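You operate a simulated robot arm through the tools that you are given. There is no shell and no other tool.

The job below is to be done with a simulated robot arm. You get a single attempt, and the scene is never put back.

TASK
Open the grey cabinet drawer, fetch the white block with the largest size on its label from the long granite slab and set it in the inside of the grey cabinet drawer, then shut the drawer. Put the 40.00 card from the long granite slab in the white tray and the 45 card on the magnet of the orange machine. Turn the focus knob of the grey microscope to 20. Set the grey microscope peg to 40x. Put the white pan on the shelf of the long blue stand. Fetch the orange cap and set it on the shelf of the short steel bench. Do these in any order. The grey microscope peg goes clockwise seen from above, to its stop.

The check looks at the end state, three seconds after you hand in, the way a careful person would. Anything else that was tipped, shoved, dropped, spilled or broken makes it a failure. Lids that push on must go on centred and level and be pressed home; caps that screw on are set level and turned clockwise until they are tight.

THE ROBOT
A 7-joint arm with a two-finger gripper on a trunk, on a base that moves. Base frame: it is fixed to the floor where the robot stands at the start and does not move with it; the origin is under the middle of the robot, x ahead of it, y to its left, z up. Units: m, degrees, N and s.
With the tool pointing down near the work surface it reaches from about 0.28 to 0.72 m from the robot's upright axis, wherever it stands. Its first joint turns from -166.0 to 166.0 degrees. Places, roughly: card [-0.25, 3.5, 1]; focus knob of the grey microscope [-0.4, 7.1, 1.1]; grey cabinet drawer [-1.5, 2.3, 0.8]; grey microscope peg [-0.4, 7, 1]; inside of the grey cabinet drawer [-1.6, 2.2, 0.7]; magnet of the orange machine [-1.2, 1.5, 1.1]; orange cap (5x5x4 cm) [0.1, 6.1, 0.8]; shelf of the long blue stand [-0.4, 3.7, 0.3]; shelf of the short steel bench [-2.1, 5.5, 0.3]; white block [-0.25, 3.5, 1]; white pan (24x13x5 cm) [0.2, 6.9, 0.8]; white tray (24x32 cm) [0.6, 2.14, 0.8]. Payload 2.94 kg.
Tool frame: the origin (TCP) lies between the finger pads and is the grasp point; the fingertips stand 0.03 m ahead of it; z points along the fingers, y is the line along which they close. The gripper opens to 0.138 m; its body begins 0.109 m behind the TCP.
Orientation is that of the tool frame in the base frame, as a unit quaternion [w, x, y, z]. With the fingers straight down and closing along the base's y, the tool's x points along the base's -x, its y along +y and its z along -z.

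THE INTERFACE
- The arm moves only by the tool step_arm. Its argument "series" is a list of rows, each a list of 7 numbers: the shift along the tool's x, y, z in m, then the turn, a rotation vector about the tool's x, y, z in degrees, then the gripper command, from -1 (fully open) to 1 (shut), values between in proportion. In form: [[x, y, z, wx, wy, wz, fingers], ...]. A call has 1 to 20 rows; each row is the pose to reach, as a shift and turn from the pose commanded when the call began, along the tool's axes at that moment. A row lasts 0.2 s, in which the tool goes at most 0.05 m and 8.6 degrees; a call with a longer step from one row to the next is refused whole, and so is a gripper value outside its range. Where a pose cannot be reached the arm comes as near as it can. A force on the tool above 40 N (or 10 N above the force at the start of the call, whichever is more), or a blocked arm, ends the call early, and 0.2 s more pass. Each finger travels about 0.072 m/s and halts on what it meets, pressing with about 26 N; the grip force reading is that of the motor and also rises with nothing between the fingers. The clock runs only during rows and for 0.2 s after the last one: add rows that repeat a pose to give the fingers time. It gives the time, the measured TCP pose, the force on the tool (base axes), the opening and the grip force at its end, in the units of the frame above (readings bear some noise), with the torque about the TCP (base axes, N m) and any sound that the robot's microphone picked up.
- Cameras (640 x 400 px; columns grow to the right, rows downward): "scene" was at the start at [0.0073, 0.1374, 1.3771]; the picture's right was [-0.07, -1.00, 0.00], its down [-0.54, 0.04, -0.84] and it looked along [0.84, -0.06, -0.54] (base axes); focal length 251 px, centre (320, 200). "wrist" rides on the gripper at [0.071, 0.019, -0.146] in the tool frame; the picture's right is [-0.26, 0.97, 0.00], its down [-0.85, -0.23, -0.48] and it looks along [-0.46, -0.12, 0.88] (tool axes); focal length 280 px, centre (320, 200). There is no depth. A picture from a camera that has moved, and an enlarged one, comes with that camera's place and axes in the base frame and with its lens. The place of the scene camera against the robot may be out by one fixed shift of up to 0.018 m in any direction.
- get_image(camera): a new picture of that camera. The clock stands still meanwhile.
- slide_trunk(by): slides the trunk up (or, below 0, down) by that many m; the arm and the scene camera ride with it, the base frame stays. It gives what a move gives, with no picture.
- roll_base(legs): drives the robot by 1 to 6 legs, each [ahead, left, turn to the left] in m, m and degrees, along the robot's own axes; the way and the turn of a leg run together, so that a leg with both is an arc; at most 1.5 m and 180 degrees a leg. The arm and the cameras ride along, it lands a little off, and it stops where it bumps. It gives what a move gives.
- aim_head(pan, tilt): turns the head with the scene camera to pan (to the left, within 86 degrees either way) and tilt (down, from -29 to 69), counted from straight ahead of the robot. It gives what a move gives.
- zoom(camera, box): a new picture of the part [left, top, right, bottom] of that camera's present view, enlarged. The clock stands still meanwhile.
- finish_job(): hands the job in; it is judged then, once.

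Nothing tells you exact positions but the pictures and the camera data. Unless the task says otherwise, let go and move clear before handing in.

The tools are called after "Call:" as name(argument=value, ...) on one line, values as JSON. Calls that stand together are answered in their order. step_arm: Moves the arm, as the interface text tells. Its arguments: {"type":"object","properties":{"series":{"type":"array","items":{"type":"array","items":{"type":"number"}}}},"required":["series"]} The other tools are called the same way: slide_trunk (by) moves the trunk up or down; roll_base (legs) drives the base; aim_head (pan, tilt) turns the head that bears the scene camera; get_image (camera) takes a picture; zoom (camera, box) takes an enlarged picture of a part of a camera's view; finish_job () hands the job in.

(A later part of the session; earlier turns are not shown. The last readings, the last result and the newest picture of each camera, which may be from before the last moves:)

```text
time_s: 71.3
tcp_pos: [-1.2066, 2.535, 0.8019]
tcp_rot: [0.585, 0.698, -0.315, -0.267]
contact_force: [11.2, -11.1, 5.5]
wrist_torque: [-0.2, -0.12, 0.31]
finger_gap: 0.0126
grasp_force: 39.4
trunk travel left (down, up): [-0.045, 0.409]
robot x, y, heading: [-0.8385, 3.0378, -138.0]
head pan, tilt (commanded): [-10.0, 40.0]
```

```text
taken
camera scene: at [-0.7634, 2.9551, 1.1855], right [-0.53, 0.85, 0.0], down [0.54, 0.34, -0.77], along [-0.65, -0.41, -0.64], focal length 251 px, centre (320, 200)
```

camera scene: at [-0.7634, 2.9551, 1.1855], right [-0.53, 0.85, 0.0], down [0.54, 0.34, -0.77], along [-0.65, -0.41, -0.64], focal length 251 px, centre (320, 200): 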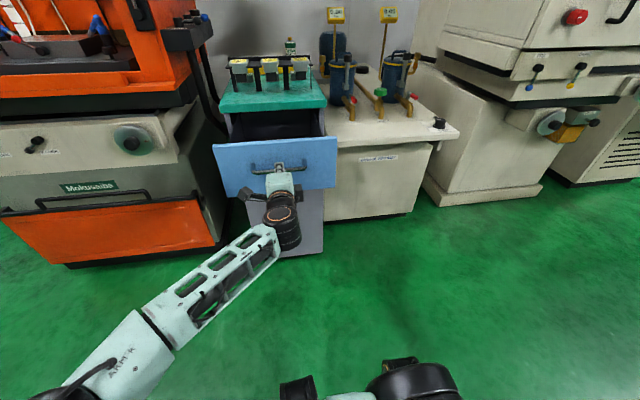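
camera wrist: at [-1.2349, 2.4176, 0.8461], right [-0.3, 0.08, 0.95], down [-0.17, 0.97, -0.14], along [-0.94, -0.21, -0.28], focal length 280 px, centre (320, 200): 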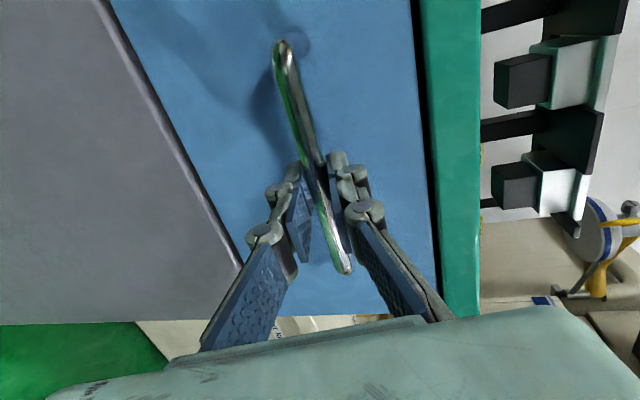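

The drawer is now about 24 cm open, enough to place a block. I'll release the handle, and check where my elbow is before retreating.

Call:
step_arm(series=[[0, 0, 0, 0, 0, 0, -0.2], [0, 0, 0, 0, 0, 0, -0.2], [0, 0, 0, 0, 0, 0, -0.2], [0, 0, 0, 0, 0, 0, -0.2]])

Call:
aim_head(pan=60, tilt=55)

Call:
get_image(camera="scene")

Call:
get_image(camera="wrist")

```text
time_s: 72.3
tcp_pos: [-1.2088, 2.5379, 0.8014]
tcp_rot: [0.583, 0.698, -0.317, -0.268]
contact_force: [-0.1, 0.6, 0.0]
wrist_torque: [-0.01, -0.04, -0.04]
finger_gap: 0.0826
grasp_force: 0.2
trunk travel left (down, up): [-0.045, 0.409]
robot x, y, heading: [-0.8406, 3.0362, -138.0]
head pan, tilt (commanded): [-10.0, 40.0]
```

```text
time_s: 73.7
tcp_pos: [-1.209, 2.5369, 0.8018]
tcp_rot: [0.584, 0.698, -0.317, -0.268]
contact_force: [-0.4, 0.1, -1.5]
wrist_torque: [-0.03, -0.01, -0.04]
finger_gap: 0.0828
grasp_force: 0.2
trunk travel left (down, up): [-0.045, 0.409]
robot x, y, heading: [-0.841, 3.0404, -138.1]
head pan, tilt (commanded): [60.0, 55.0]
```

```text
taken
camera scene: at [-0.6777, 2.93, 1.165], right [-0.98, -0.21, 0.0], down [-0.17, 0.8, -0.57], along [0.12, -0.56, -0.82], focal length 251 px, centre (320, 200)
```

scene: 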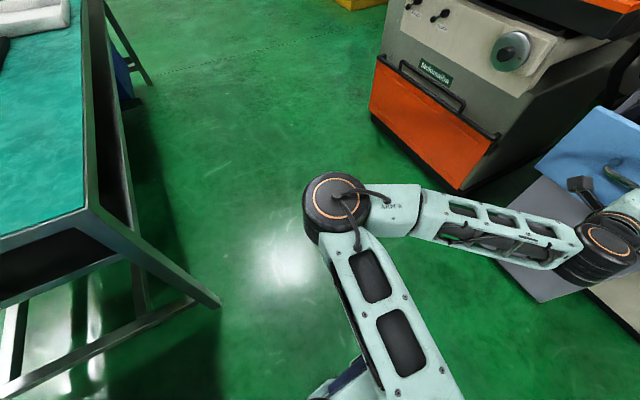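

```text
taken
camera wrist: at [-1.0567, 2.5759, 0.8456], right [-0.3, 0.09, 0.95], down [-0.17, 0.97, -0.14], along [-0.94, -0.21, -0.28], focal length 280 px, centre (320, 200)
```

wrist: 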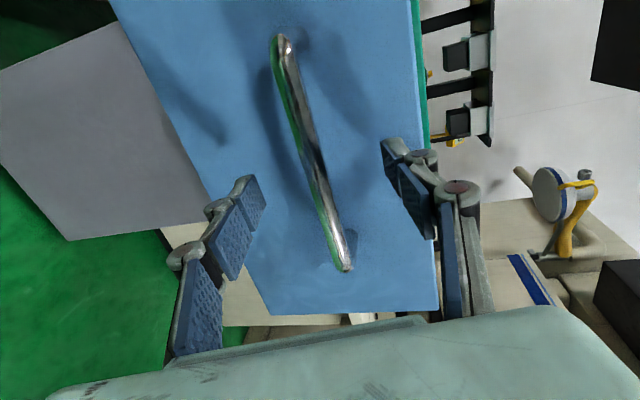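

The elbow is clear of everything. I'll back the fingers off the bar, then raise the trunk.

Call:
step_arm(series=[[-0.0005, -0.0047, -0.0262, 0, 0, 0, -0.2], [-0.0009, -0.0093, -0.0525, 0, 0, 0, -0.2], [-0.0014, -0.014, -0.0787, 0, 0, 0, -0.2]])

Call:
slide_trunk(by=0.18)

Call:
step_arm(series=[[-0.0165, 0.0036, -0.0084, 4.37, 4.46, -5.31, -0.2], [-0.0329, 0.0071, -0.0167, 8.74, 8.93, -10.63, -0.2], [-0.0494, 0.0107, -0.0251, 13.11, 13.39, -15.94, -0.2], [-0.0658, 0.0142, -0.0335, 17.49, 17.86, -21.26, -0.2], [-0.0823, 0.0178, -0.0419, 21.86, 22.32, -26.57, -0.2], [-0.0987, 0.0213, -0.0502, 26.23, 26.79, -31.89, -0.2], [-0.1152, 0.0249, -0.0586, 30.6, 31.25, -37.2, -0.2], [-0.1317, 0.0284, -0.067, 34.97, 35.71, -42.51, -0.2], [-0.1481, 0.032, -0.0753, 39.34, 40.18, -47.83, -0.2], [-0.1646, 0.0355, -0.0837, 43.71, 44.64, -53.14, -0.2], [-0.181, 0.0391, -0.0921, 48.09, 49.11, -58.46, -0.2], [-0.1975, 0.0426, -0.1005, 52.46, 53.57, -63.77, -0.2], [-0.2139, 0.0462, -0.1088, 56.83, 58.04, -69.09, -0.2], [-0.2304, 0.0497, -0.1172, 61.2, 62.5, -74.4, -0.2], [-0.2304, 0.0497, -0.1172, 61.2, 62.5, -74.4, -0.2]])

```text
time_s: 74.5
tcp_pos: [-1.1498, 2.5886, 0.8024]
tcp_rot: [0.584, 0.698, -0.317, -0.268]
contact_force: [-0.2, 1.1, 0.3]
wrist_torque: [0.02, 0.03, 0.0]
finger_gap: 0.0826
grasp_force: 0.0
trunk travel left (down, up): [-0.045, 0.409]
robot x, y, heading: [-0.8368, 3.0369, -137.7]
head pan, tilt (commanded): [60.0, 55.0]
```

```text
time_s: 76.5
tcp_pos: [-1.1496, 2.5888, 0.9825]
tcp_rot: [0.584, 0.698, -0.317, -0.268]
contact_force: [0.8, 0.2, 0.5]
wrist_torque: [0.01, 0.02, -0.01]
finger_gap: 0.0826
grasp_force: 0.1
trunk travel left (down, up): [-0.225, 0.229]
robot x, y, heading: [-0.8418, 3.0377, -138.1]
head pan, tilt (commanded): [60.0, 55.0]
```

```text
time_s: 79.7
tcp_pos: [-1.221, 2.8316, 1.0541]
tcp_rot: [0.0, 0.934, 0.358, 0.0]
contact_force: [-0.9, 0.2, 0.4]
wrist_torque: [-0.02, 0.0, -0.01]
finger_gap: 0.0827
grasp_force: 0.1
out of reach, approached as far as the arm can: row 1, 2, 3
trunk travel left (down, up): [-0.225, 0.229]
robot x, y, heading: [-0.8397, 3.0393, -138.1]
head pan, tilt (commanded): [60.0, 55.0]
```

The tool points down again. I'll look at the opened drawer.

Call:
aim_head(pan=-10, tilt=45)

Call:
get_image(camera="scene")

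```text
time_s: 81.1
tcp_pos: [-1.2207, 2.8313, 1.0546]
tcp_rot: [0.0, 0.934, 0.358, -0.001]
contact_force: [-1.0, 0.1, 0.9]
wrist_torque: [0.01, -0.03, 0.01]
finger_gap: 0.0826
grasp_force: 0.1
trunk travel left (down, up): [-0.225, 0.229]
robot x, y, heading: [-0.8398, 3.0368, -138.0]
head pan, tilt (commanded): [-10.0, 45.0]
```

```text
taken
camera scene: at [-0.7616, 2.9574, 1.3584], right [-0.53, 0.85, 0.0], down [0.6, 0.38, -0.71], along [-0.6, -0.37, -0.71], focal length 251 px, centre (320, 200)
```

scene: 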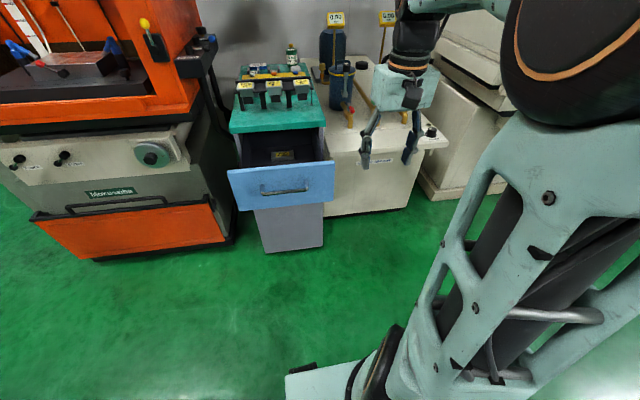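

The drawer is open; there's something with a label inside. I'll zoom in.

Call:
zoom(camera="scene", box=[220, 110, 348, 210])

```text
4.00 times, centred on (284, 160) of scene
camera zoom: at [-0.7616, 2.9574, 1.3584], right [-0.53, 0.85, 0.0], down [0.6, 0.38, -0.71], along [-0.6, -0.37, -0.71], focal length 1003 px, centre (464, 360)
```

zoom: 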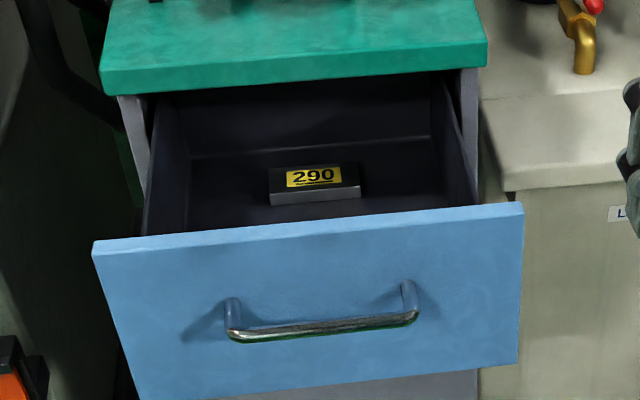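

A "290" block sits in the drawer's middle, so I'll put mine beside it. I'll now raise the trunk a little, shift to mid-corridor, turn to the slab and look with the wrist camera.

Call:
slide_trunk(by=0.12)

Call:
roll_base(legs=[[0.13, 0, 0], [0, 0, 90], [0, 0, 90]])

Call:
aim_head(pan=10, tilt=30)

Call:
get_image(camera="scene")

Call:
get_image(camera="wrist")

```text
time_s: 82.6
tcp_pos: [-1.2208, 2.8314, 1.1746]
tcp_rot: [0.0, 0.934, 0.357, 0.0]
contact_force: [-0.2, 0.3, 0.2]
wrist_torque: [0.0, 0.02, 0.01]
finger_gap: 0.0826
grasp_force: 0.0
trunk travel left (down, up): [-0.345, 0.109]
robot x, y, heading: [-0.8406, 3.042, -138.1]
head pan, tilt (commanded): [-10.0, 45.0]
```

```text
time_s: 91.6
tcp_pos: [-0.5591, 3.1628, 1.1747]
tcp_rot: [0.0, -0.362, 0.932, 0.0]
contact_force: [0.6, 1.0, -0.1]
wrist_torque: [0.01, 0.02, 0.02]
finger_gap: 0.0829
grasp_force: 0.0
trunk travel left (down, up): [-0.345, 0.109]
robot x, y, heading: [-0.9365, 2.9505, 42.3]
head pan, tilt (commanded): [-10.0, 45.0]
```

```text
time_s: 92.4
tcp_pos: [-0.559, 3.1614, 1.1734]
tcp_rot: [0.001, -0.362, 0.932, 0.001]
contact_force: [-1.8, -0.3, -0.2]
wrist_torque: [-0.05, 0.01, 0.0]
finger_gap: 0.0828
grasp_force: 0.1
trunk travel left (down, up): [-0.345, 0.109]
robot x, y, heading: [-0.9368, 2.9572, 42.5]
head pan, tilt (commanded): [10.0, 30.0]
```

```text
taken
camera scene: at [-1.0342, 3.0774, 1.501], right [0.79, -0.61, 0.0], down [-0.3, -0.4, -0.87], along [0.53, 0.69, -0.5], focal length 251 px, centre (320, 200)
```

scene: 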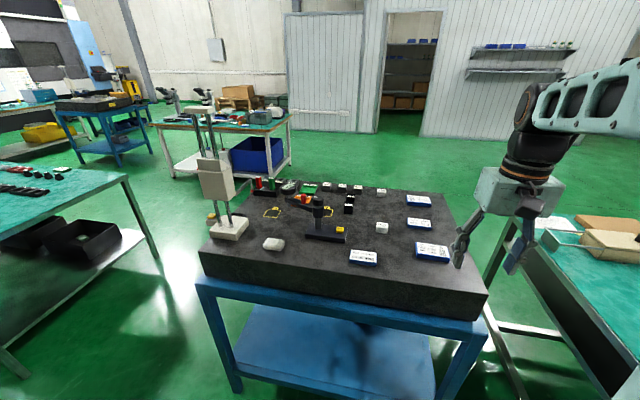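

```text
taken
camera wrist: at [-0.6251, 3.1286, 1.3197], right [-0.46, 0.89, 0.0], down [0.78, 0.4, 0.48], along [0.42, 0.22, -0.88], focal length 280 px, centre (320, 200)
```

wrist: 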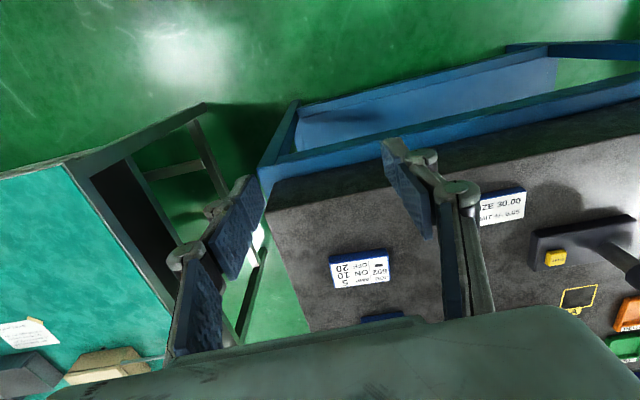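

From up here I get a better look at the slab. I'll zoom in on its right half and middle.

Call:
zoom(camera="scene", box=[330, 175, 490, 275])

Call:
zoom(camera="scene", box=[200, 165, 360, 265])

Call:
zoom(camera="scene", box=[365, 182, 397, 202])

```text
4.00 times, centred on (410, 225) of scene
camera zoom: at [-1.0342, 3.0774, 1.501], right [0.79, -0.61, 0.0], down [-0.3, -0.4, -0.87], along [0.53, 0.69, -0.5], focal length 1003 px, centre (-40, 100)
```

zoom: 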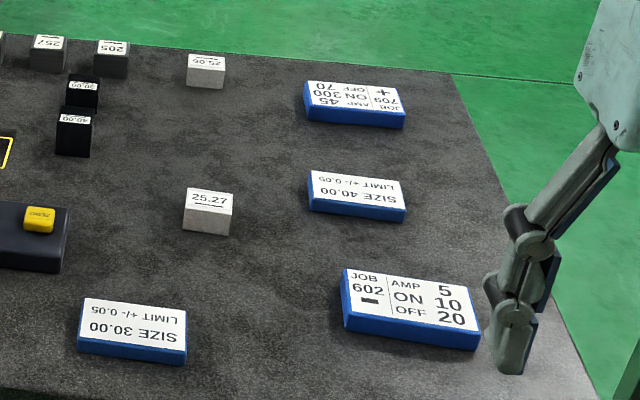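

```text
4.00 times, centred on (280, 215) of scene
camera zoom: at [-1.0342, 3.0774, 1.501], right [0.79, -0.61, 0.0], down [-0.3, -0.4, -0.87], along [0.53, 0.69, -0.5], focal length 1003 px, centre (480, 140)
```

zoom: 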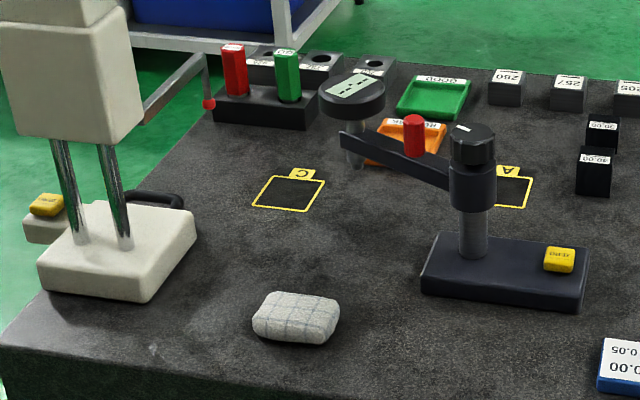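

```text
16.00 times, centred on (381, 192) of scene
camera zoom: at [-1.0342, 3.0774, 1.501], right [0.79, -0.61, 0.0], down [-0.3, -0.4, -0.87], along [0.53, 0.69, -0.5], focal length 4013 px, centre (-656, 328)
```

zoom: 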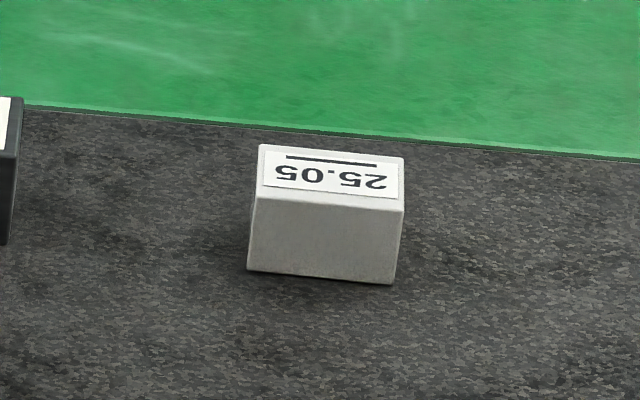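

The two white blocks read 25.27 and 25.05 (seen upside-down), so 25.27 is the larger so far. I'll roll in a bit closer to the stand, then inspect the whole slab from above with the wrist camera.

Call:
roll_base(legs=[[0.13, 0, 0]])

Call:
aim_head(pan=0, tilt=69)

Call:
get_image(camera="scene")

```text
time_s: 93.7
tcp_pos: [-0.4629, 3.2489, 1.1736]
tcp_rot: [-0.001, -0.361, 0.932, 0.0]
contact_force: [0.8, 0.0, -1.1]
wrist_torque: [-0.03, 0.04, 0.0]
finger_gap: 0.0829
grasp_force: 0.1
trunk travel left (down, up): [-0.345, 0.109]
robot x, y, heading: [-0.8392, 3.0386, 42.4]
head pan, tilt (commanded): [10.0, 30.0]
```

```text
time_s: 94.8
tcp_pos: [-0.4635, 3.2496, 1.1735]
tcp_rot: [0.0, -0.362, 0.932, -0.001]
contact_force: [-0.8, 0.4, 0.3]
wrist_torque: [0.01, 0.03, -0.01]
finger_gap: 0.083
grasp_force: 0.1
trunk travel left (down, up): [-0.345, 0.109]
robot x, y, heading: [-0.84, 3.0406, 42.5]
head pan, tilt (commanded): [0.0, 68.8]
```

```text
taken
camera scene: at [-0.952, 3.1316, 1.4496], right [0.68, -0.74, 0.0], down [-0.69, -0.63, -0.36], along [0.27, 0.25, -0.93], focal length 251 px, centre (320, 200)
```

scene: 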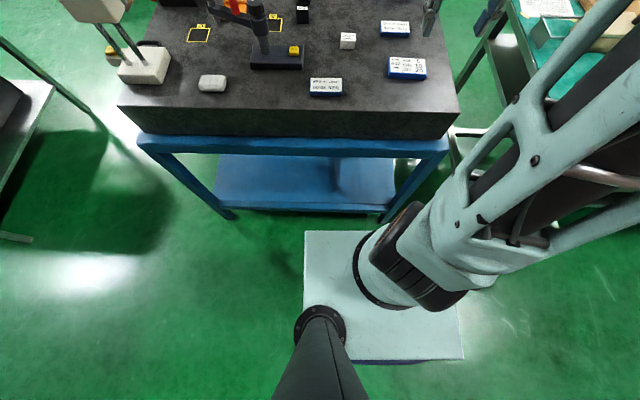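

The base has a safe gap to the stand's legs. I'll move the gripper out over the slab, high up, to see it from above.

Call:
step_arm(series=[[-0.03, 0.036, -0.006, 0, 0, 0, -1], [-0.055, 0.07, -0.012, 0, 0, 0, -1], [-0.08, 0.1, -0.018, 0, 0, 0, -1], [-0.105, 0.13, -0.024, 0, 0, 0, -1], [-0.13, 0.16, -0.03, 0, 0, 0, -1], [-0.13, 0.16, -0.03, 0, 0, 0, -1]])

Call:
get_image(camera="wrist")

Call:
zoom(camera="wrist", box=[200, 60, 460, 260])

```text
time_s: 96.2
tcp_pos: [-0.4748, 3.4549, 1.202]
tcp_rot: [0.002, -0.361, 0.933, 0.0]
contact_force: [-0.3, 0.2, -1.0]
wrist_torque: [-0.07, 0.0, -0.01]
finger_gap: 0.138
grasp_force: 0.0
trunk travel left (down, up): [-0.345, 0.109]
robot x, y, heading: [-0.8393, 3.0406, 42.4]
head pan, tilt (commanded): [0.0, 68.8]
```

```text
taken
camera wrist: at [-0.5403, 3.4216, 1.3489], right [-0.46, 0.89, 0.0], down [0.78, 0.4, 0.48], along [0.42, 0.22, -0.88], focal length 280 px, centre (320, 200)
```

wrist: 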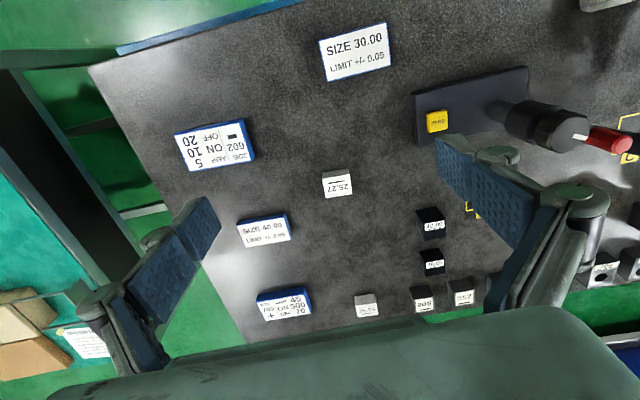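

```text
2.00 times, centred on (330, 160) of wrist
camera zoom: at [-0.5403, 3.4216, 1.3489], right [-0.46, 0.89, 0.0], down [0.78, 0.4, 0.48], along [0.42, 0.22, -0.88], focal length 561 px, centre (300, 280)
```

zoom: 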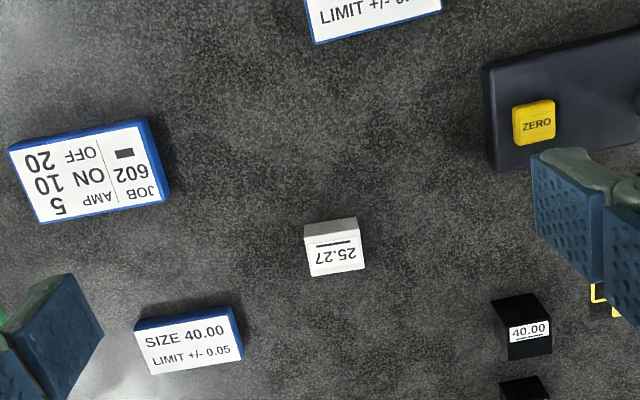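

Both white blocks and all cards are clearly visible from above: 25.27 is the largest and sits at about (-0.391, 3.529). I'll move over it and take a second view to fix the slab height.

Call:
step_arm(series=[[-0.028, -0.0004, 0.0305, 0, 0, 1.6, -0.5], [-0.056, -0.0008, 0.061, 0, 0, 3.2, 0], [-0.084, -0.0011, 0.0915, 0, 0, 4.8, 0], [-0.1119, -0.0015, 0.122, 0, 0, 6.3, 0], [-0.1119, -0.0015, 0.122, 0, 0, 6.3, 0]])

Call:
get_image(camera="wrist")

```text
time_s: 97.3
tcp_pos: [-0.389, 3.5301, 1.0826]
tcp_rot: [0.0, -0.31, 0.951, 0.001]
contact_force: [0.0, 0.2, -0.4]
wrist_torque: [0.0, 0.02, -0.01]
finger_gap: 0.069
grasp_force: 0.1
trunk travel left (down, up): [-0.345, 0.109]
robot x, y, heading: [-0.8432, 3.0408, 42.6]
head pan, tilt (commanded): [0.0, 68.8]
```

```text
taken
camera wrist: at [-0.4594, 3.5047, 1.2284], right [-0.36, 0.93, 0.0], down [0.82, 0.31, 0.48], along [0.44, 0.17, -0.88], focal length 280 px, centre (320, 200)
```

wrist: 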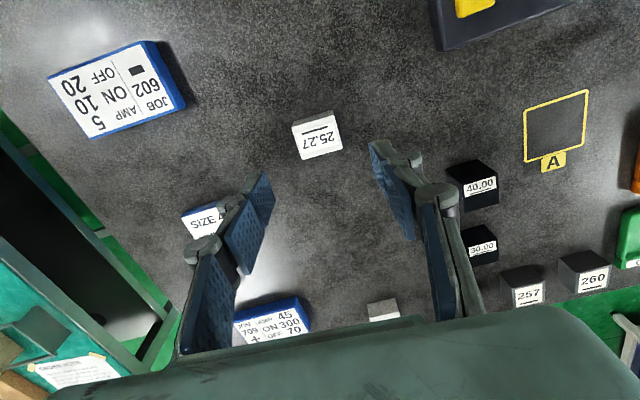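

The block top triangulates to z≈0.967 directly beneath the gripper. I'll descend in two steps, watching for contact.

Call:
step_arm(series=[[0, 0, 0.035, 0, 0, 0, 0], [0, 0, 0.07, 0, 0, 0, 0], [0, 0, 0.095, 0, 0, 0, 0], [0, 0, 0.095, 0, 0, 0, 0]])

Call:
get_image(camera="wrist")

```text
time_s: 98.3
tcp_pos: [-0.3905, 3.5307, 0.9871]
tcp_rot: [0.001, -0.31, 0.951, 0.0]
contact_force: [-0.3, -0.4, 0.2]
wrist_torque: [0.02, 0.02, 0.0]
finger_gap: 0.0689
grasp_force: 0.0
trunk travel left (down, up): [-0.345, 0.109]
robot x, y, heading: [-0.8407, 3.0391, 42.5]
head pan, tilt (commanded): [0.0, 68.8]
```

```text
taken
camera wrist: at [-0.46, 3.5046, 1.1326], right [-0.36, 0.93, 0.0], down [0.82, 0.31, 0.48], along [0.45, 0.17, -0.88], focal length 280 px, centre (320, 200)
```

wrist: 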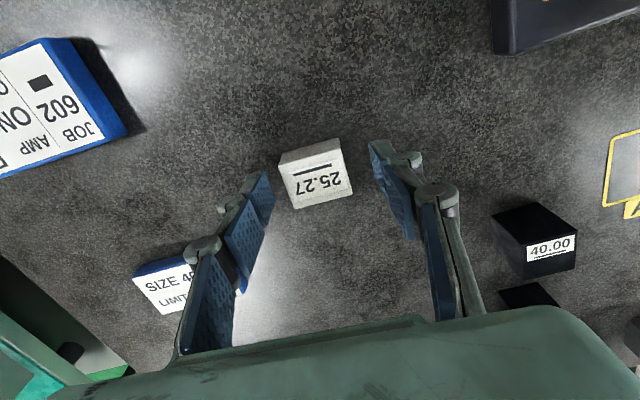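

The gripper straddles the block well, with its top at 0.969 and the slab at about 0.945. I'll lower 8 mm more and close.

Call:
step_arm(series=[[0, 0, 0.008, 0, 0, 0, 0], [0, 0, 0.008, 0, 0, 0, 0.5], [0, 0, 0.008, 0, 0, 0, 1], [0, 0, 0.008, 0, 0, 0, 1], [0, 0, 0.008, 0, 0, 0, 1], [0, 0, 0.008, 0, 0, 0, 1]])

Call:
get_image(camera="wrist")

```text
time_s: 99.8
tcp_pos: [-0.3894, 3.5303, 0.9798]
tcp_rot: [-0.001, -0.309, 0.951, 0.001]
contact_force: [0.7, -0.8, -0.7]
wrist_torque: [-0.07, 0.0, 0.0]
finger_gap: 0.0414
grasp_force: 26.3
trunk travel left (down, up): [-0.345, 0.109]
robot x, y, heading: [-0.8391, 3.0414, 42.4]
head pan, tilt (commanded): [0.0, 68.8]
```

```text
taken
camera wrist: at [-0.4598, 3.504, 1.1251], right [-0.36, 0.93, 0.0], down [0.82, 0.31, 0.48], along [0.44, 0.17, -0.88], focal length 280 px, centre (320, 200)
```

wrist: 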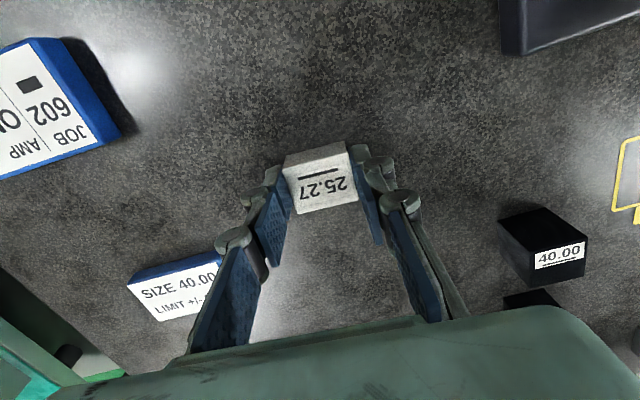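

The block is held (gap 41 mm). I'll lift it straight up, then retract toward the robot.

Call:
step_arm(series=[[0, 0, -0.03, 0, 0, 0, 1], [0, 0, -0.07, 0, 0, 0, 1], [0, 0, -0.115, 0, 0, 0, 1], [0, 0, -0.16, 0, 0, 0, 1], [0, 0, -0.2, 0, 0, 0, 1], [0.045, 0, -0.2, 0, 0, 0, 1], [0.09, 0, -0.2, 0, 0, 0, 1], [0.135, 0, -0.2, 0, 0, 0, 1], [0.17, 0, -0.2, 0, 0, 0, 1], [0.17, 0, -0.2, 0, 0, 0, 1]])

Call:
aim_head(pan=30, tilt=35)

Call:
get_image(camera="scene")

Call:
zoom(camera="scene", box=[240, 160, 480, 310])

```text
time_s: 102.0
tcp_pos: [-0.5284, 3.4295, 1.1825]
tcp_rot: [0.001, -0.309, 0.951, 0.001]
contact_force: [0.1, -0.7, 0.6]
wrist_torque: [0.08, -0.12, 0.02]
finger_gap: 0.0
grasp_force: 25.8
out of reach, approached as far as the arm can: row 6, 7
trunk travel left (down, up): [-0.345, 0.109]
robot x, y, heading: [-0.8399, 3.0401, 42.4]
head pan, tilt (commanded): [0.0, 68.8]
```

```text
time_s: 102.9
tcp_pos: [-0.5267, 3.4297, 1.1817]
tcp_rot: [0.0, -0.31, 0.951, 0.001]
contact_force: [-0.2, 0.7, -0.3]
wrist_torque: [0.0, 0.01, 0.02]
finger_gap: 0.0
grasp_force: 26.2
trunk travel left (down, up): [-0.345, 0.109]
robot x, y, heading: [-0.8399, 3.0365, 42.6]
head pan, tilt (commanded): [30.0, 35.0]
```

```text
taken
camera scene: at [-0.9666, 3.1777, 1.4932], right [0.95, -0.3, 0.0], down [-0.17, -0.55, -0.82], along [0.25, 0.78, -0.57], focal length 251 px, centre (320, 200)
```

scene: 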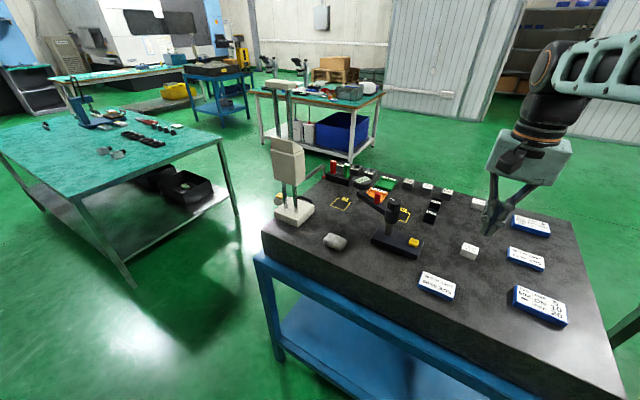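

```text
2.67 times, centred on (360, 235) of scene
camera zoom: at [-0.9666, 3.1777, 1.4932], right [0.95, -0.3, 0.0], down [-0.17, -0.55, -0.82], along [0.25, 0.78, -0.57], focal length 669 px, centre (213, 107)
```

zoom: 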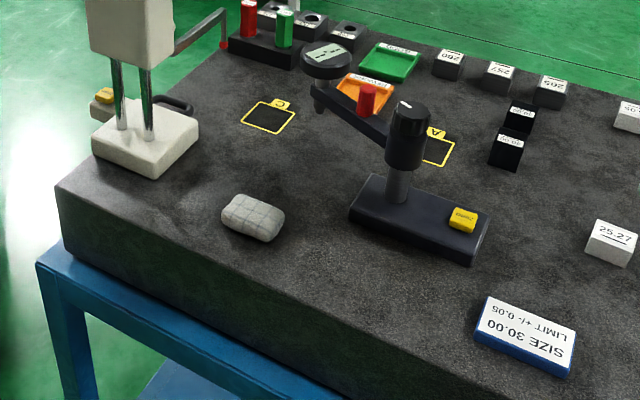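

The fingers are empty: the block slipped out during the lift and seems to still stand on the slab. I'll look with the wrist camera.

Call:
get_image(camera="wrist")

```text
taken
camera wrist: at [-0.5966, 3.4038, 1.3267], right [-0.36, 0.93, 0.0], down [0.82, 0.31, 0.48], along [0.45, 0.17, -0.88], focal length 280 px, centre (320, 200)
```

wrist: 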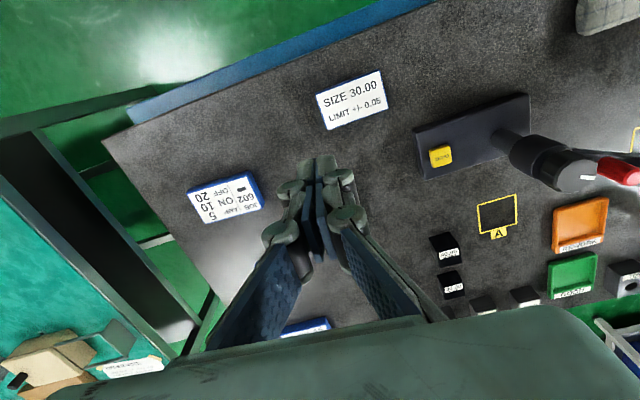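

I'll open the fingers, go back over where the block was and look again.

Call:
step_arm(series=[[0, 0, 0, 0, 0, 0, 0.5], [-0.04, 0, 0, 0, 0, 0, 0], [-0.08, 0, 0.02, 0, 0, 0, 0], [-0.12, 0, 0.04, 0, 0, 0, 0], [-0.16, 0, 0.07, 0, 0, 0, 0], [-0.17, 0, 0.1, 0, 0, 0, 0], [-0.17, 0, 0.1, 0, 0, 0, 0]])

Call:
get_image(camera="wrist")

```text
time_s: 104.5
tcp_pos: [-0.3896, 3.5302, 1.0804]
tcp_rot: [0.001, -0.309, 0.951, 0.0]
contact_force: [0.5, -0.6, 0.9]
wrist_torque: [-0.01, 0.01, 0.0]
finger_gap: 0.069
grasp_force: 0.1
trunk travel left (down, up): [-0.345, 0.109]
robot x, y, heading: [-0.8399, 3.0404, 42.7]
head pan, tilt (commanded): [30.0, 35.0]
```

```text
taken
camera wrist: at [-0.4592, 3.503, 1.2252], right [-0.36, 0.93, 0.0], down [0.82, 0.31, 0.48], along [0.45, 0.17, -0.88], focal length 280 px, centre (320, 200)
```

wrist: 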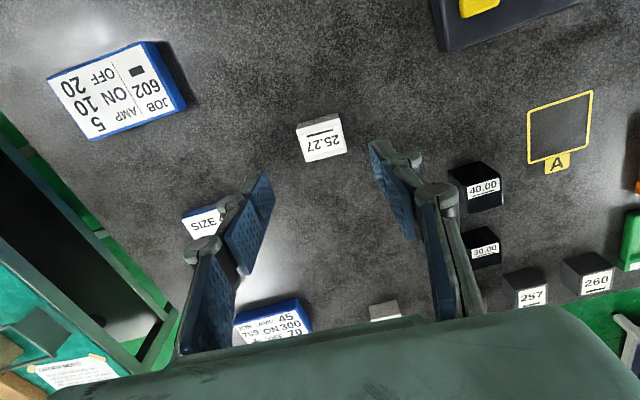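

The block still stands upright in its place. I'll descend again and this time feel for the slab so the fingers grip as low as possible.

Call:
step_arm(series=[[0, 0, 0.04, 0, 0, 0, 0], [0, 0, 0.08, 0, 0, 0, 0], [0, 0, 0.1, 0, 0, 0, 0], [0, 0, 0.102, 0, 0, 0, 0], [0, 0, 0.104, 0, 0, 0, 0], [0, 0, 0.106, 0, 0, 0, 0], [0, 0, 0.106, 0, 0, 0, 0]])

Call:
get_image(camera="wrist")

```text
time_s: 106.1
tcp_pos: [-0.3912, 3.5293, 0.9734]
tcp_rot: [-0.001, -0.31, 0.951, 0.001]
contact_force: [0.4, 0.4, -0.5]
wrist_torque: [0.0, -0.01, -0.02]
finger_gap: 0.069
grasp_force: 0.1
trunk travel left (down, up): [-0.345, 0.109]
robot x, y, heading: [-0.8412, 3.0433, 42.6]
head pan, tilt (commanded): [30.0, 35.0]
```

```text
taken
camera wrist: at [-0.4607, 3.505, 1.1189], right [-0.36, 0.93, 0.0], down [0.82, 0.31, 0.48], along [0.44, 0.17, -0.88], focal length 280 px, centre (320, 200)
```

wrist: 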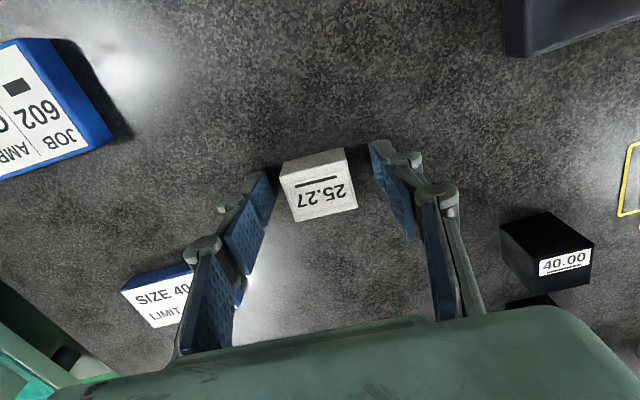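

No contact yet at tip height 0.943, so the slab is lower than I thought. I'll keep feeling downward.

Call:
step_arm(series=[[0, 0, 0.002, 0, 0, 0, 0], [0, 0, 0.004, 0, 0, 0, 0], [0, 0, 0.006, 0, 0, 0, 0], [0, 0, 0.008, 0, 0, 0, 0], [0, 0, 0.008, 0, 0, 0, 0]])

```text
time_s: 107.3
tcp_pos: [-0.3905, 3.5317, 0.9668]
tcp_rot: [0.002, -0.311, 0.951, 0.001]
contact_force: [0.3, -1.2, 11.8]
wrist_torque: [-0.21, -0.09, 0.0]
finger_gap: 0.0706
grasp_force: 1.0
trunk travel left (down, up): [-0.345, 0.109]
robot x, y, heading: [-0.8426, 3.0408, 42.5]
head pan, tilt (commanded): [30.0, 35.0]
```

Contact felt: the slab top is at z≈0.937. I'll ease up 3 mm, close and lift slowly.

Call:
step_arm(series=[[0, 0, -0.004, 0, 0, 0, 0], [0, 0, -0.004, 0, 0, 0, 0.5], [0, 0, -0.004, 0, 0, 0, 1], [0, 0, -0.004, 0, 0, 0, 1], [0, 0, -0.004, 0, 0, 0, 1], [0, 0, -0.004, 0, 0, 0, 1], [0, 0, -0.004, 0, 0, 0, 1], [0, 0, -0.009, 0, 0, 0, 1], [0, 0, -0.014, 0, 0, 0, 1], [0, 0, -0.019, 0, 0, 0, 1], [0, 0, -0.024, 0, 0, 0, 1], [0, 0, -0.024, 0, 0, 0, 1]])

Call:
get_image(camera="wrist")

```text
time_s: 109.9
tcp_pos: [-0.3917, 3.53, 0.9894]
tcp_rot: [0.0, -0.31, 0.951, 0.0]
contact_force: [-0.2, 0.4, -1.5]
wrist_torque: [-0.01, 0.03, 0.01]
finger_gap: 0.0414
grasp_force: 26.2
trunk travel left (down, up): [-0.345, 0.109]
robot x, y, heading: [-0.8405, 3.0394, 42.2]
head pan, tilt (commanded): [30.0, 35.0]
```

```text
taken
camera wrist: at [-0.4608, 3.5043, 1.1351], right [-0.36, 0.93, 0.0], down [0.82, 0.31, 0.48], along [0.44, 0.17, -0.88], focal length 280 px, centre (320, 200)
```

wrist: 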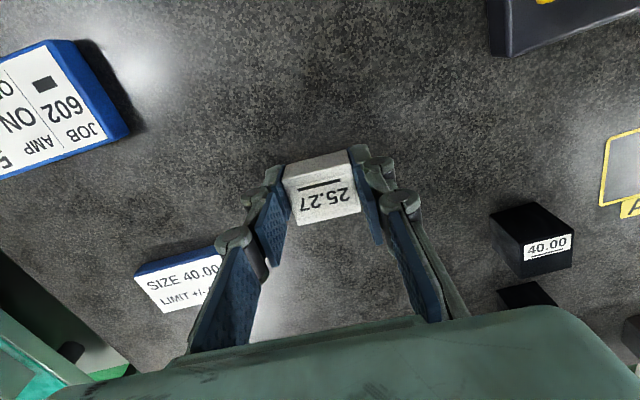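

The block is lifted and stays in the grip. I'll keep lifting moderately and draw it back from the slab.

Call:
step_arm(series=[[0, 0, -0.015, 0, 0, 0, 1], [0, 0, -0.03, 0, 0, 0, 1], [0, 0, -0.05, 0, 0, 0, 1], [0, 0, -0.07, 0, 0, 0, 1], [0, 0, -0.09, 0, 0, 0, 1], [0, 0, -0.11, 0, 0, 0, 1], [0, 0, -0.13, 0, 0, 0, 1], [0, 0, -0.15, 0, 0, 0, 1], [0.02, 0, -0.16, 0, 0, 0, 1], [0.045, 0, -0.17, 0, 0, 0, 1], [0.07, 0, -0.17, 0, 0, 0, 1], [0.095, 0, -0.17, 0, 0, 0, 1], [0.12, 0, -0.17, 0, 0, 0, 1], [0.145, 0, -0.17, 0, 0, 0, 1], [0.17, 0, -0.17, 0, 0, 0, 1], [0.195, 0, -0.17, 0, 0, 0, 1], [0.22, 0, -0.17, 0, 0, 0, 1], [0.22, 0, -0.17, 0, 0, 0, 1]])

Call:
get_image(camera="wrist")

```text
time_s: 113.7
tcp_pos: [-0.5692, 3.4007, 1.1598]
tcp_rot: [0.0, -0.31, 0.951, 0.0]
contact_force: [-0.4, -0.5, -1.9]
wrist_torque: [-0.03, 0.0, 0.01]
finger_gap: 0.0417
grasp_force: 25.7
trunk travel left (down, up): [-0.345, 0.109]
robot x, y, heading: [-0.8425, 3.0385, 42.6]
head pan, tilt (commanded): [30.0, 35.0]
```

```text
taken
camera wrist: at [-0.6386, 3.3749, 1.3058], right [-0.36, 0.93, 0.0], down [0.82, 0.31, 0.48], along [0.44, 0.17, -0.88], focal length 280 px, centre (320, 200)
```

wrist: 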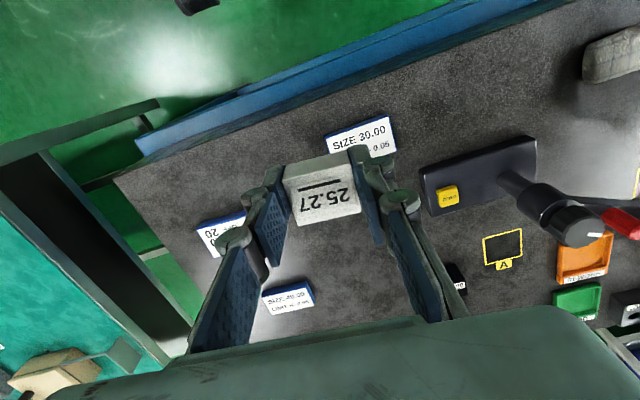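

The 25.27 block is securely held above the slab. I'll back out, turn around to the open drawer and look at it from there.

Call:
roll_base(legs=[[-0.13, 0, 0], [0, 0, -90], [0, 0, -90]])

Call:
slide_trunk(by=-0.12)

Call:
aim_head(pan=5, tilt=45)

Call:
get_image(camera="scene")

Call:
get_image(camera="wrist")

```text
time_s: 122.6
tcp_pos: [-1.2016, 2.5829, 1.1613]
tcp_rot: [0.0, 0.947, 0.322, 0.0]
contact_force: [-0.5, 0.6, -1.9]
wrist_torque: [-0.04, 0.02, -0.02]
finger_gap: 0.0415
grasp_force: 26.4
trunk travel left (down, up): [-0.345, 0.109]
robot x, y, heading: [-0.939, 2.9512, -136.1]
head pan, tilt (commanded): [30.0, 35.0]
```

```text
time_s: 124.1
tcp_pos: [-1.2008, 2.5829, 1.0407]
tcp_rot: [0.0, 0.947, 0.322, 0.0]
contact_force: [0.3, -0.8, -1.9]
wrist_torque: [0.01, -0.03, -0.01]
finger_gap: 0.0416
grasp_force: 25.5
trunk travel left (down, up): [-0.225, 0.229]
robot x, y, heading: [-0.9366, 2.9503, -136.1]
head pan, tilt (commanded): [30.0, 35.0]
```

```text
time_s: 125.0
tcp_pos: [-1.2017, 2.5819, 1.0403]
tcp_rot: [0.0, 0.947, 0.321, 0.0]
contact_force: [-0.6, -0.3, -1.7]
wrist_torque: [0.03, -0.04, -0.02]
finger_gap: 0.0412
grasp_force: 25.8
trunk travel left (down, up): [-0.225, 0.229]
robot x, y, heading: [-0.9402, 2.9505, -136.1]
head pan, tilt (commanded): [5.0, 45.0]
```

```text
taken
camera scene: at [-0.8426, 2.8559, 1.3584], right [-0.75, 0.66, 0.0], down [0.46, 0.53, -0.71], along [-0.46, -0.53, -0.71], focal length 251 px, centre (320, 200)
```

scene: 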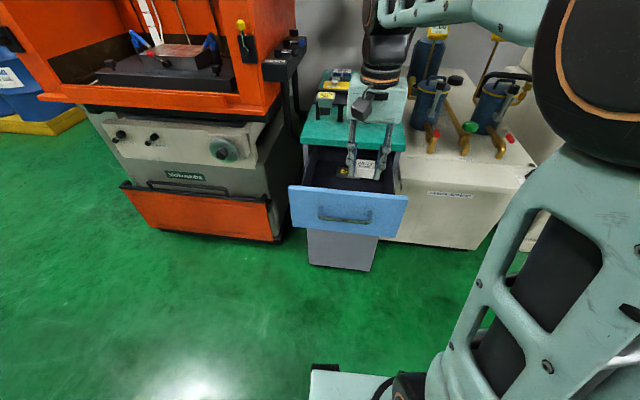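

```text
taken
camera wrist: at [-1.1339, 2.6108, 1.1859], right [0.38, -0.92, 0.0], down [-0.81, -0.33, 0.48], along [-0.44, -0.18, -0.88], focal length 280 px, centre (320, 200)
```

wrist: 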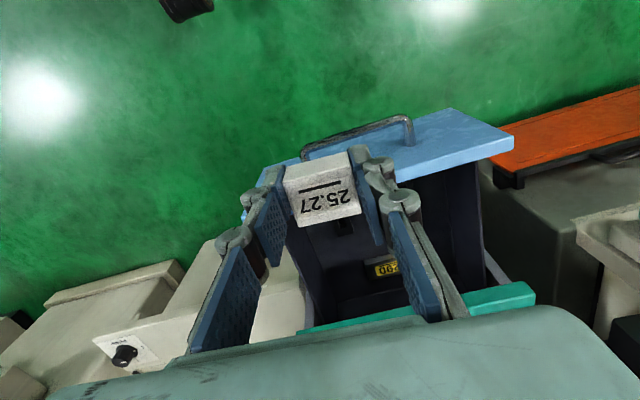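

The drawer is below me with the 290 block at the back; the front ~20 cm is free. I'll move over n≈0.61 and lower part way.

Call:
step_arm(series=[[-0.0371, 0.005, 0, 0, 0, -0.77, 1], [-0.0741, 0.0099, 0, 0, 0, -1.53, 1], [-0.1112, 0.0149, 0, 0, 0, -2.3, 1], [-0.1482, 0.0199, 0, 0, 0, -3.07, 1], [-0.1853, 0.0248, 0, 0, 0, -3.83, 1], [-0.2223, 0.0298, 0, 0, 0, -4.6, 1], [-0.2223, 0.0298, 0.03, 0, 0, -4.6, 1], [-0.2223, 0.0298, 0.06, 0, 0, -4.6, 1], [-0.2223, 0.0298, 0.09, 0, 0, -4.6, 1], [-0.2223, 0.0298, 0.12, 0, 0, -4.6, 1], [-0.2223, 0.0298, 0.14, 0, 0, -4.6, 1], [-0.2223, 0.0298, 0.14, 0, 0, -4.6, 1]])

Call:
get_image(camera="wrist")

Call:
get_image(camera="scene")

```text
time_s: 127.6
tcp_pos: [-1.3608, 2.4223, 0.9022]
tcp_rot: [0.0, 0.933, 0.359, 0.0]
contact_force: [-0.5, -0.9, -2.8]
wrist_torque: [0.01, -0.02, -0.04]
finger_gap: 0.0413
grasp_force: 26.0
trunk travel left (down, up): [-0.225, 0.229]
robot x, y, heading: [-0.9369, 2.9528, -136.3]
head pan, tilt (commanded): [5.0, 45.0]
```

```text
taken
camera wrist: at [-1.2945, 2.4556, 1.0473], right [0.45, -0.89, 0.0], down [-0.78, -0.4, 0.48], along [-0.42, -0.22, -0.88], focal length 280 px, centre (320, 200)
```

wrist: 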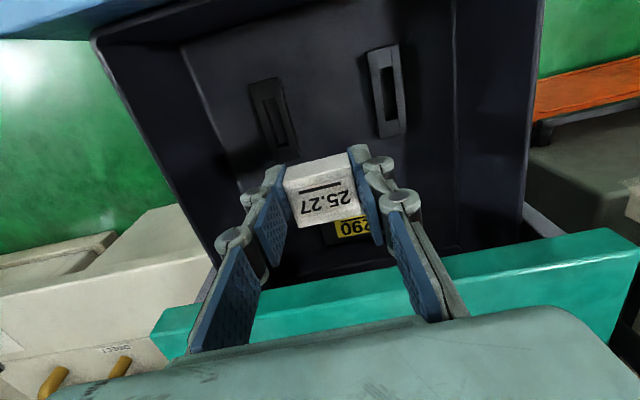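

```text
taken
camera scene: at [-0.8427, 2.8559, 1.3584], right [-0.75, 0.66, 0.0], down [0.46, 0.53, -0.71], along [-0.46, -0.53, -0.71], focal length 251 px, centre (320, 200)
```

scene: 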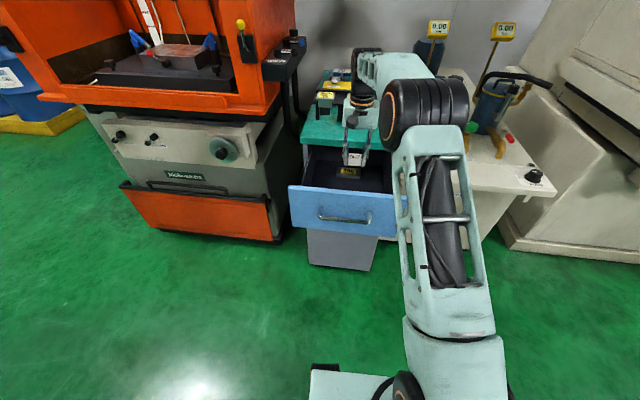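

The drawer interior shows two dark frame-like items in its front part. I'll zoom in to see what they are.

Call:
zoom(camera="wrist", box=[160, 10, 480, 210])

```text
2.00 times, centred on (320, 110) of wrist
camera zoom: at [-1.2945, 2.4556, 1.0473], right [0.45, -0.89, 0.0], down [-0.78, -0.4, 0.48], along [-0.42, -0.22, -0.88], focal length 561 px, centre (320, 380)
```

zoom: 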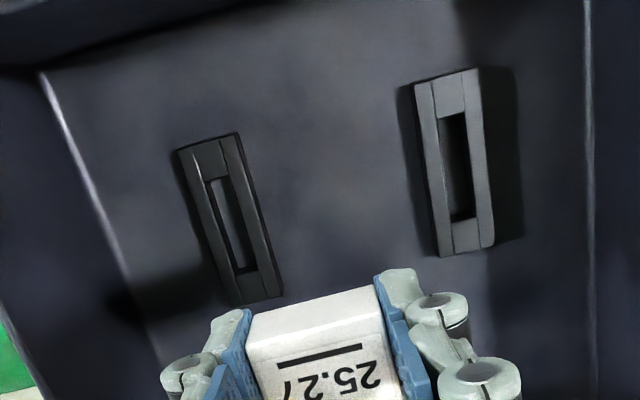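

Two slotted holders stand on the drawer floor about 10 cm apart, leaving too little side room for my fingers. I'll rotate the gripper 90° so the fingers open along the drawer's depth, and centre it between the holders.

Call:
step_arm(series=[[0.001, 0.0015, -0.02, 0, 0, 7.5, 1], [0.002, 0.003, -0.03, 0, 0, 15, 1], [0.003, 0.0045, -0.03, 0, 0, 22.5, 1], [0.004, 0.006, -0.03, 0, 0, 30, 1], [0.005, 0.0075, -0.03, 0, 0, 37.5, 1], [0.006, 0.009, -0.03, 0, 0, 45, 1], [0.007, 0.0105, -0.03, 0, 0, 52.5, 1], [0.008, 0.012, -0.03, 0, 0, 60, 1], [0.009, 0.0135, -0.03, 0, 0, 67.5, 1], [0.01, 0.015, -0.03, 0, 0, 75, 1], [0.011, 0.016, -0.03, 0, 0, 82.5, 1], [0.012, 0.017, -0.03, 0, 0, 90, 1], [0.012, 0.017, -0.03, 0, 0, 90, 1]])

Call:
get_image(camera="wrist")

```text
time_s: 130.4
tcp_pos: [-1.3392, 2.4187, 0.9303]
tcp_rot: [0.001, 0.913, -0.407, 0.0]
contact_force: [-0.6, -0.7, -1.9]
wrist_torque: [0.0, 0.01, 0.0]
finger_gap: 0.0416
grasp_force: 26.1
trunk travel left (down, up): [-0.225, 0.229]
robot x, y, heading: [-0.9383, 2.9549, -136.2]
head pan, tilt (commanded): [5.0, 45.0]
```

```text
taken
camera wrist: at [-1.3066, 2.3532, 1.0763], right [-0.89, -0.45, 0.0], down [-0.4, 0.79, 0.48], along [-0.21, 0.42, -0.88], focal length 280 px, centre (320, 200)
```

wrist: 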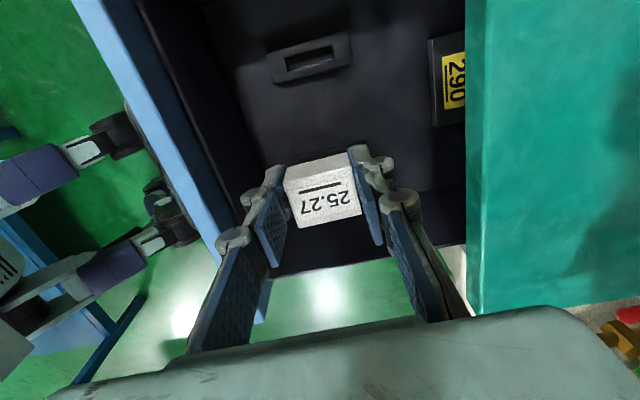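

The gripper is now aligned along the drawer depth, centred between holders. I'll lower it into the drawer and look again.

Call:
step_arm(series=[[0, 0, 0.03, 0, 0, 0, 1], [0, 0, 0.06, 0, 0, 0, 1], [0, 0, 0.09, 0, 0, 0, 1], [0, 0, 0.12, 0, 0, 0, 1], [0, 0, 0.14, 0, 0, 0, 1], [0, 0, 0.14, 0, 0, 0, 1]])

Call:
get_image(camera="wrist")

Call:
zoom(camera="scene", box=[270, 60, 470, 260])

```text
time_s: 131.8
tcp_pos: [-1.3378, 2.4187, 0.7926]
tcp_rot: [0.0, 0.914, -0.406, -0.001]
contact_force: [-0.5, -0.4, -1.9]
wrist_torque: [-0.04, 0.01, 0.0]
finger_gap: 0.0413
grasp_force: 25.8
trunk travel left (down, up): [-0.225, 0.229]
robot x, y, heading: [-0.942, 2.949, -136.2]
head pan, tilt (commanded): [5.0, 45.0]
```

```text
taken
camera wrist: at [-1.3054, 2.3537, 0.937], right [-0.89, -0.45, 0.0], down [-0.4, 0.78, 0.48], along [-0.22, 0.42, -0.88], focal length 280 px, centre (320, 200)
```

wrist: 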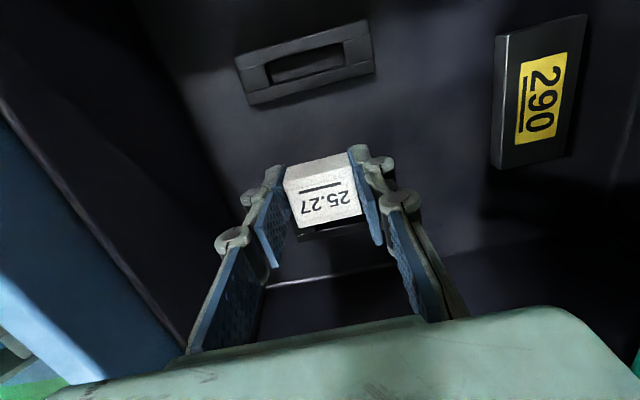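

```text
2.00 times, centred on (370, 160) of scene
camera zoom: at [-0.8427, 2.8559, 1.3584], right [-0.75, 0.66, 0.0], down [0.46, 0.53, -0.71], along [-0.46, -0.53, -0.71], focal length 502 px, centre (220, 280)
```

zoom: 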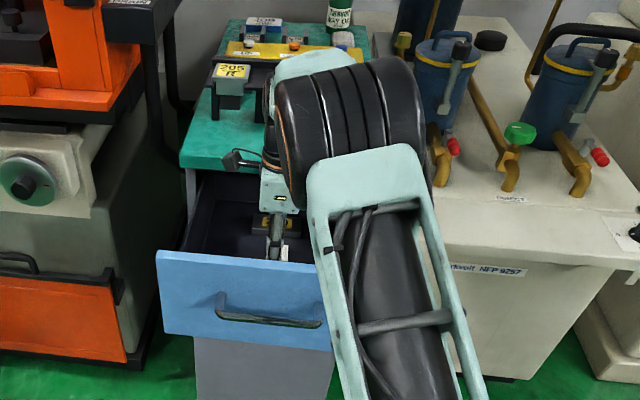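

I see the block hanging between the two holders; the drawer floor should be at about z≈0.725. I'll lower slowly, feeling for it.

Call:
step_arm(series=[[0, 0, 0.005, 0, 0, 0, 1], [0, 0, 0.01, 0, 0, 0, 1], [0, 0, 0.015, 0, 0, 0, 1], [0, 0, 0.019, 0, 0, 0, 1], [0, 0, 0.022, 0, 0, 0, 1], [0, 0, 0.025, 0, 0, 0, 1]])

```text
time_s: 133.2
tcp_pos: [-1.3381, 2.4188, 0.765]
tcp_rot: [0.001, 0.914, -0.407, -0.001]
contact_force: [-0.4, 0.1, -2.2]
wrist_torque: [-0.04, 0.01, -0.02]
finger_gap: 0.0409
grasp_force: 25.8
trunk travel left (down, up): [-0.225, 0.229]
robot x, y, heading: [-0.9368, 2.9477, -135.8]
head pan, tilt (commanded): [5.0, 45.0]
```

Call:
step_arm(series=[[0, 0, 0.003, 0, 0, 0, 1], [0, 0, 0.006, 0, 0, 0, 1], [0, 0, 0.009, 0, 0, 0, 1], [0, 0, 0.012, 0, 0, 0, 1], [0, 0, 0.012, 0, 0, 0, 1]])

Call:
get_image(camera="wrist")

```text
time_s: 134.4
tcp_pos: [-1.3396, 2.4179, 0.7534]
tcp_rot: [0.001, 0.914, -0.406, 0.0]
contact_force: [0.4, 0.5, -1.8]
wrist_torque: [0.01, 0.0, -0.01]
finger_gap: 0.0413
grasp_force: 25.5
trunk travel left (down, up): [-0.225, 0.229]
robot x, y, heading: [-0.9389, 2.9508, -136.1]
head pan, tilt (commanded): [5.0, 45.0]
```

```text
taken
camera wrist: at [-1.3068, 2.3532, 0.8988], right [-0.89, -0.45, 0.0], down [-0.4, 0.78, 0.48], along [-0.22, 0.42, -0.88], focal length 280 px, centre (320, 200)
```

wrist: 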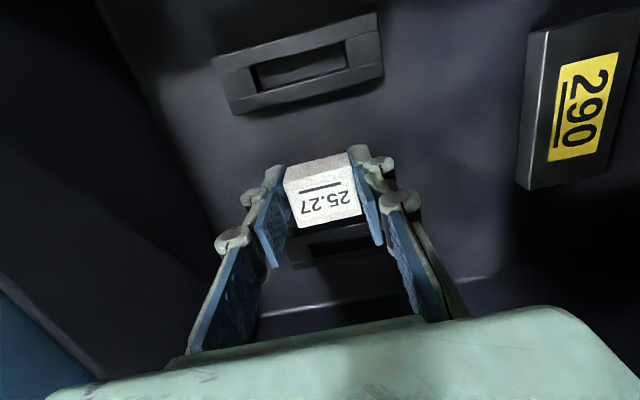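

Still no contact; both holders are clear of the block. I'll continue slowly.

Call:
step_arm(series=[[0, 0, 0.003, 0, 0, 0, 1], [0, 0, 0.006, 0, 0, 0, 1], [0, 0, 0.009, 0, 0, 0, 1], [0, 0, 0.012, 0, 0, 0, 1], [0, 0, 0.012, 0, 0, 0, 1]])

```text
time_s: 135.6
tcp_pos: [-1.3404, 2.4179, 0.7421]
tcp_rot: [0.0, 0.914, -0.406, 0.0]
contact_force: [-1.1, -0.2, -2.0]
wrist_torque: [-0.02, 0.01, 0.02]
finger_gap: 0.0414
grasp_force: 26.0
trunk travel left (down, up): [-0.225, 0.229]
robot x, y, heading: [-0.9394, 2.9549, -136.0]
head pan, tilt (commanded): [5.0, 45.0]
```

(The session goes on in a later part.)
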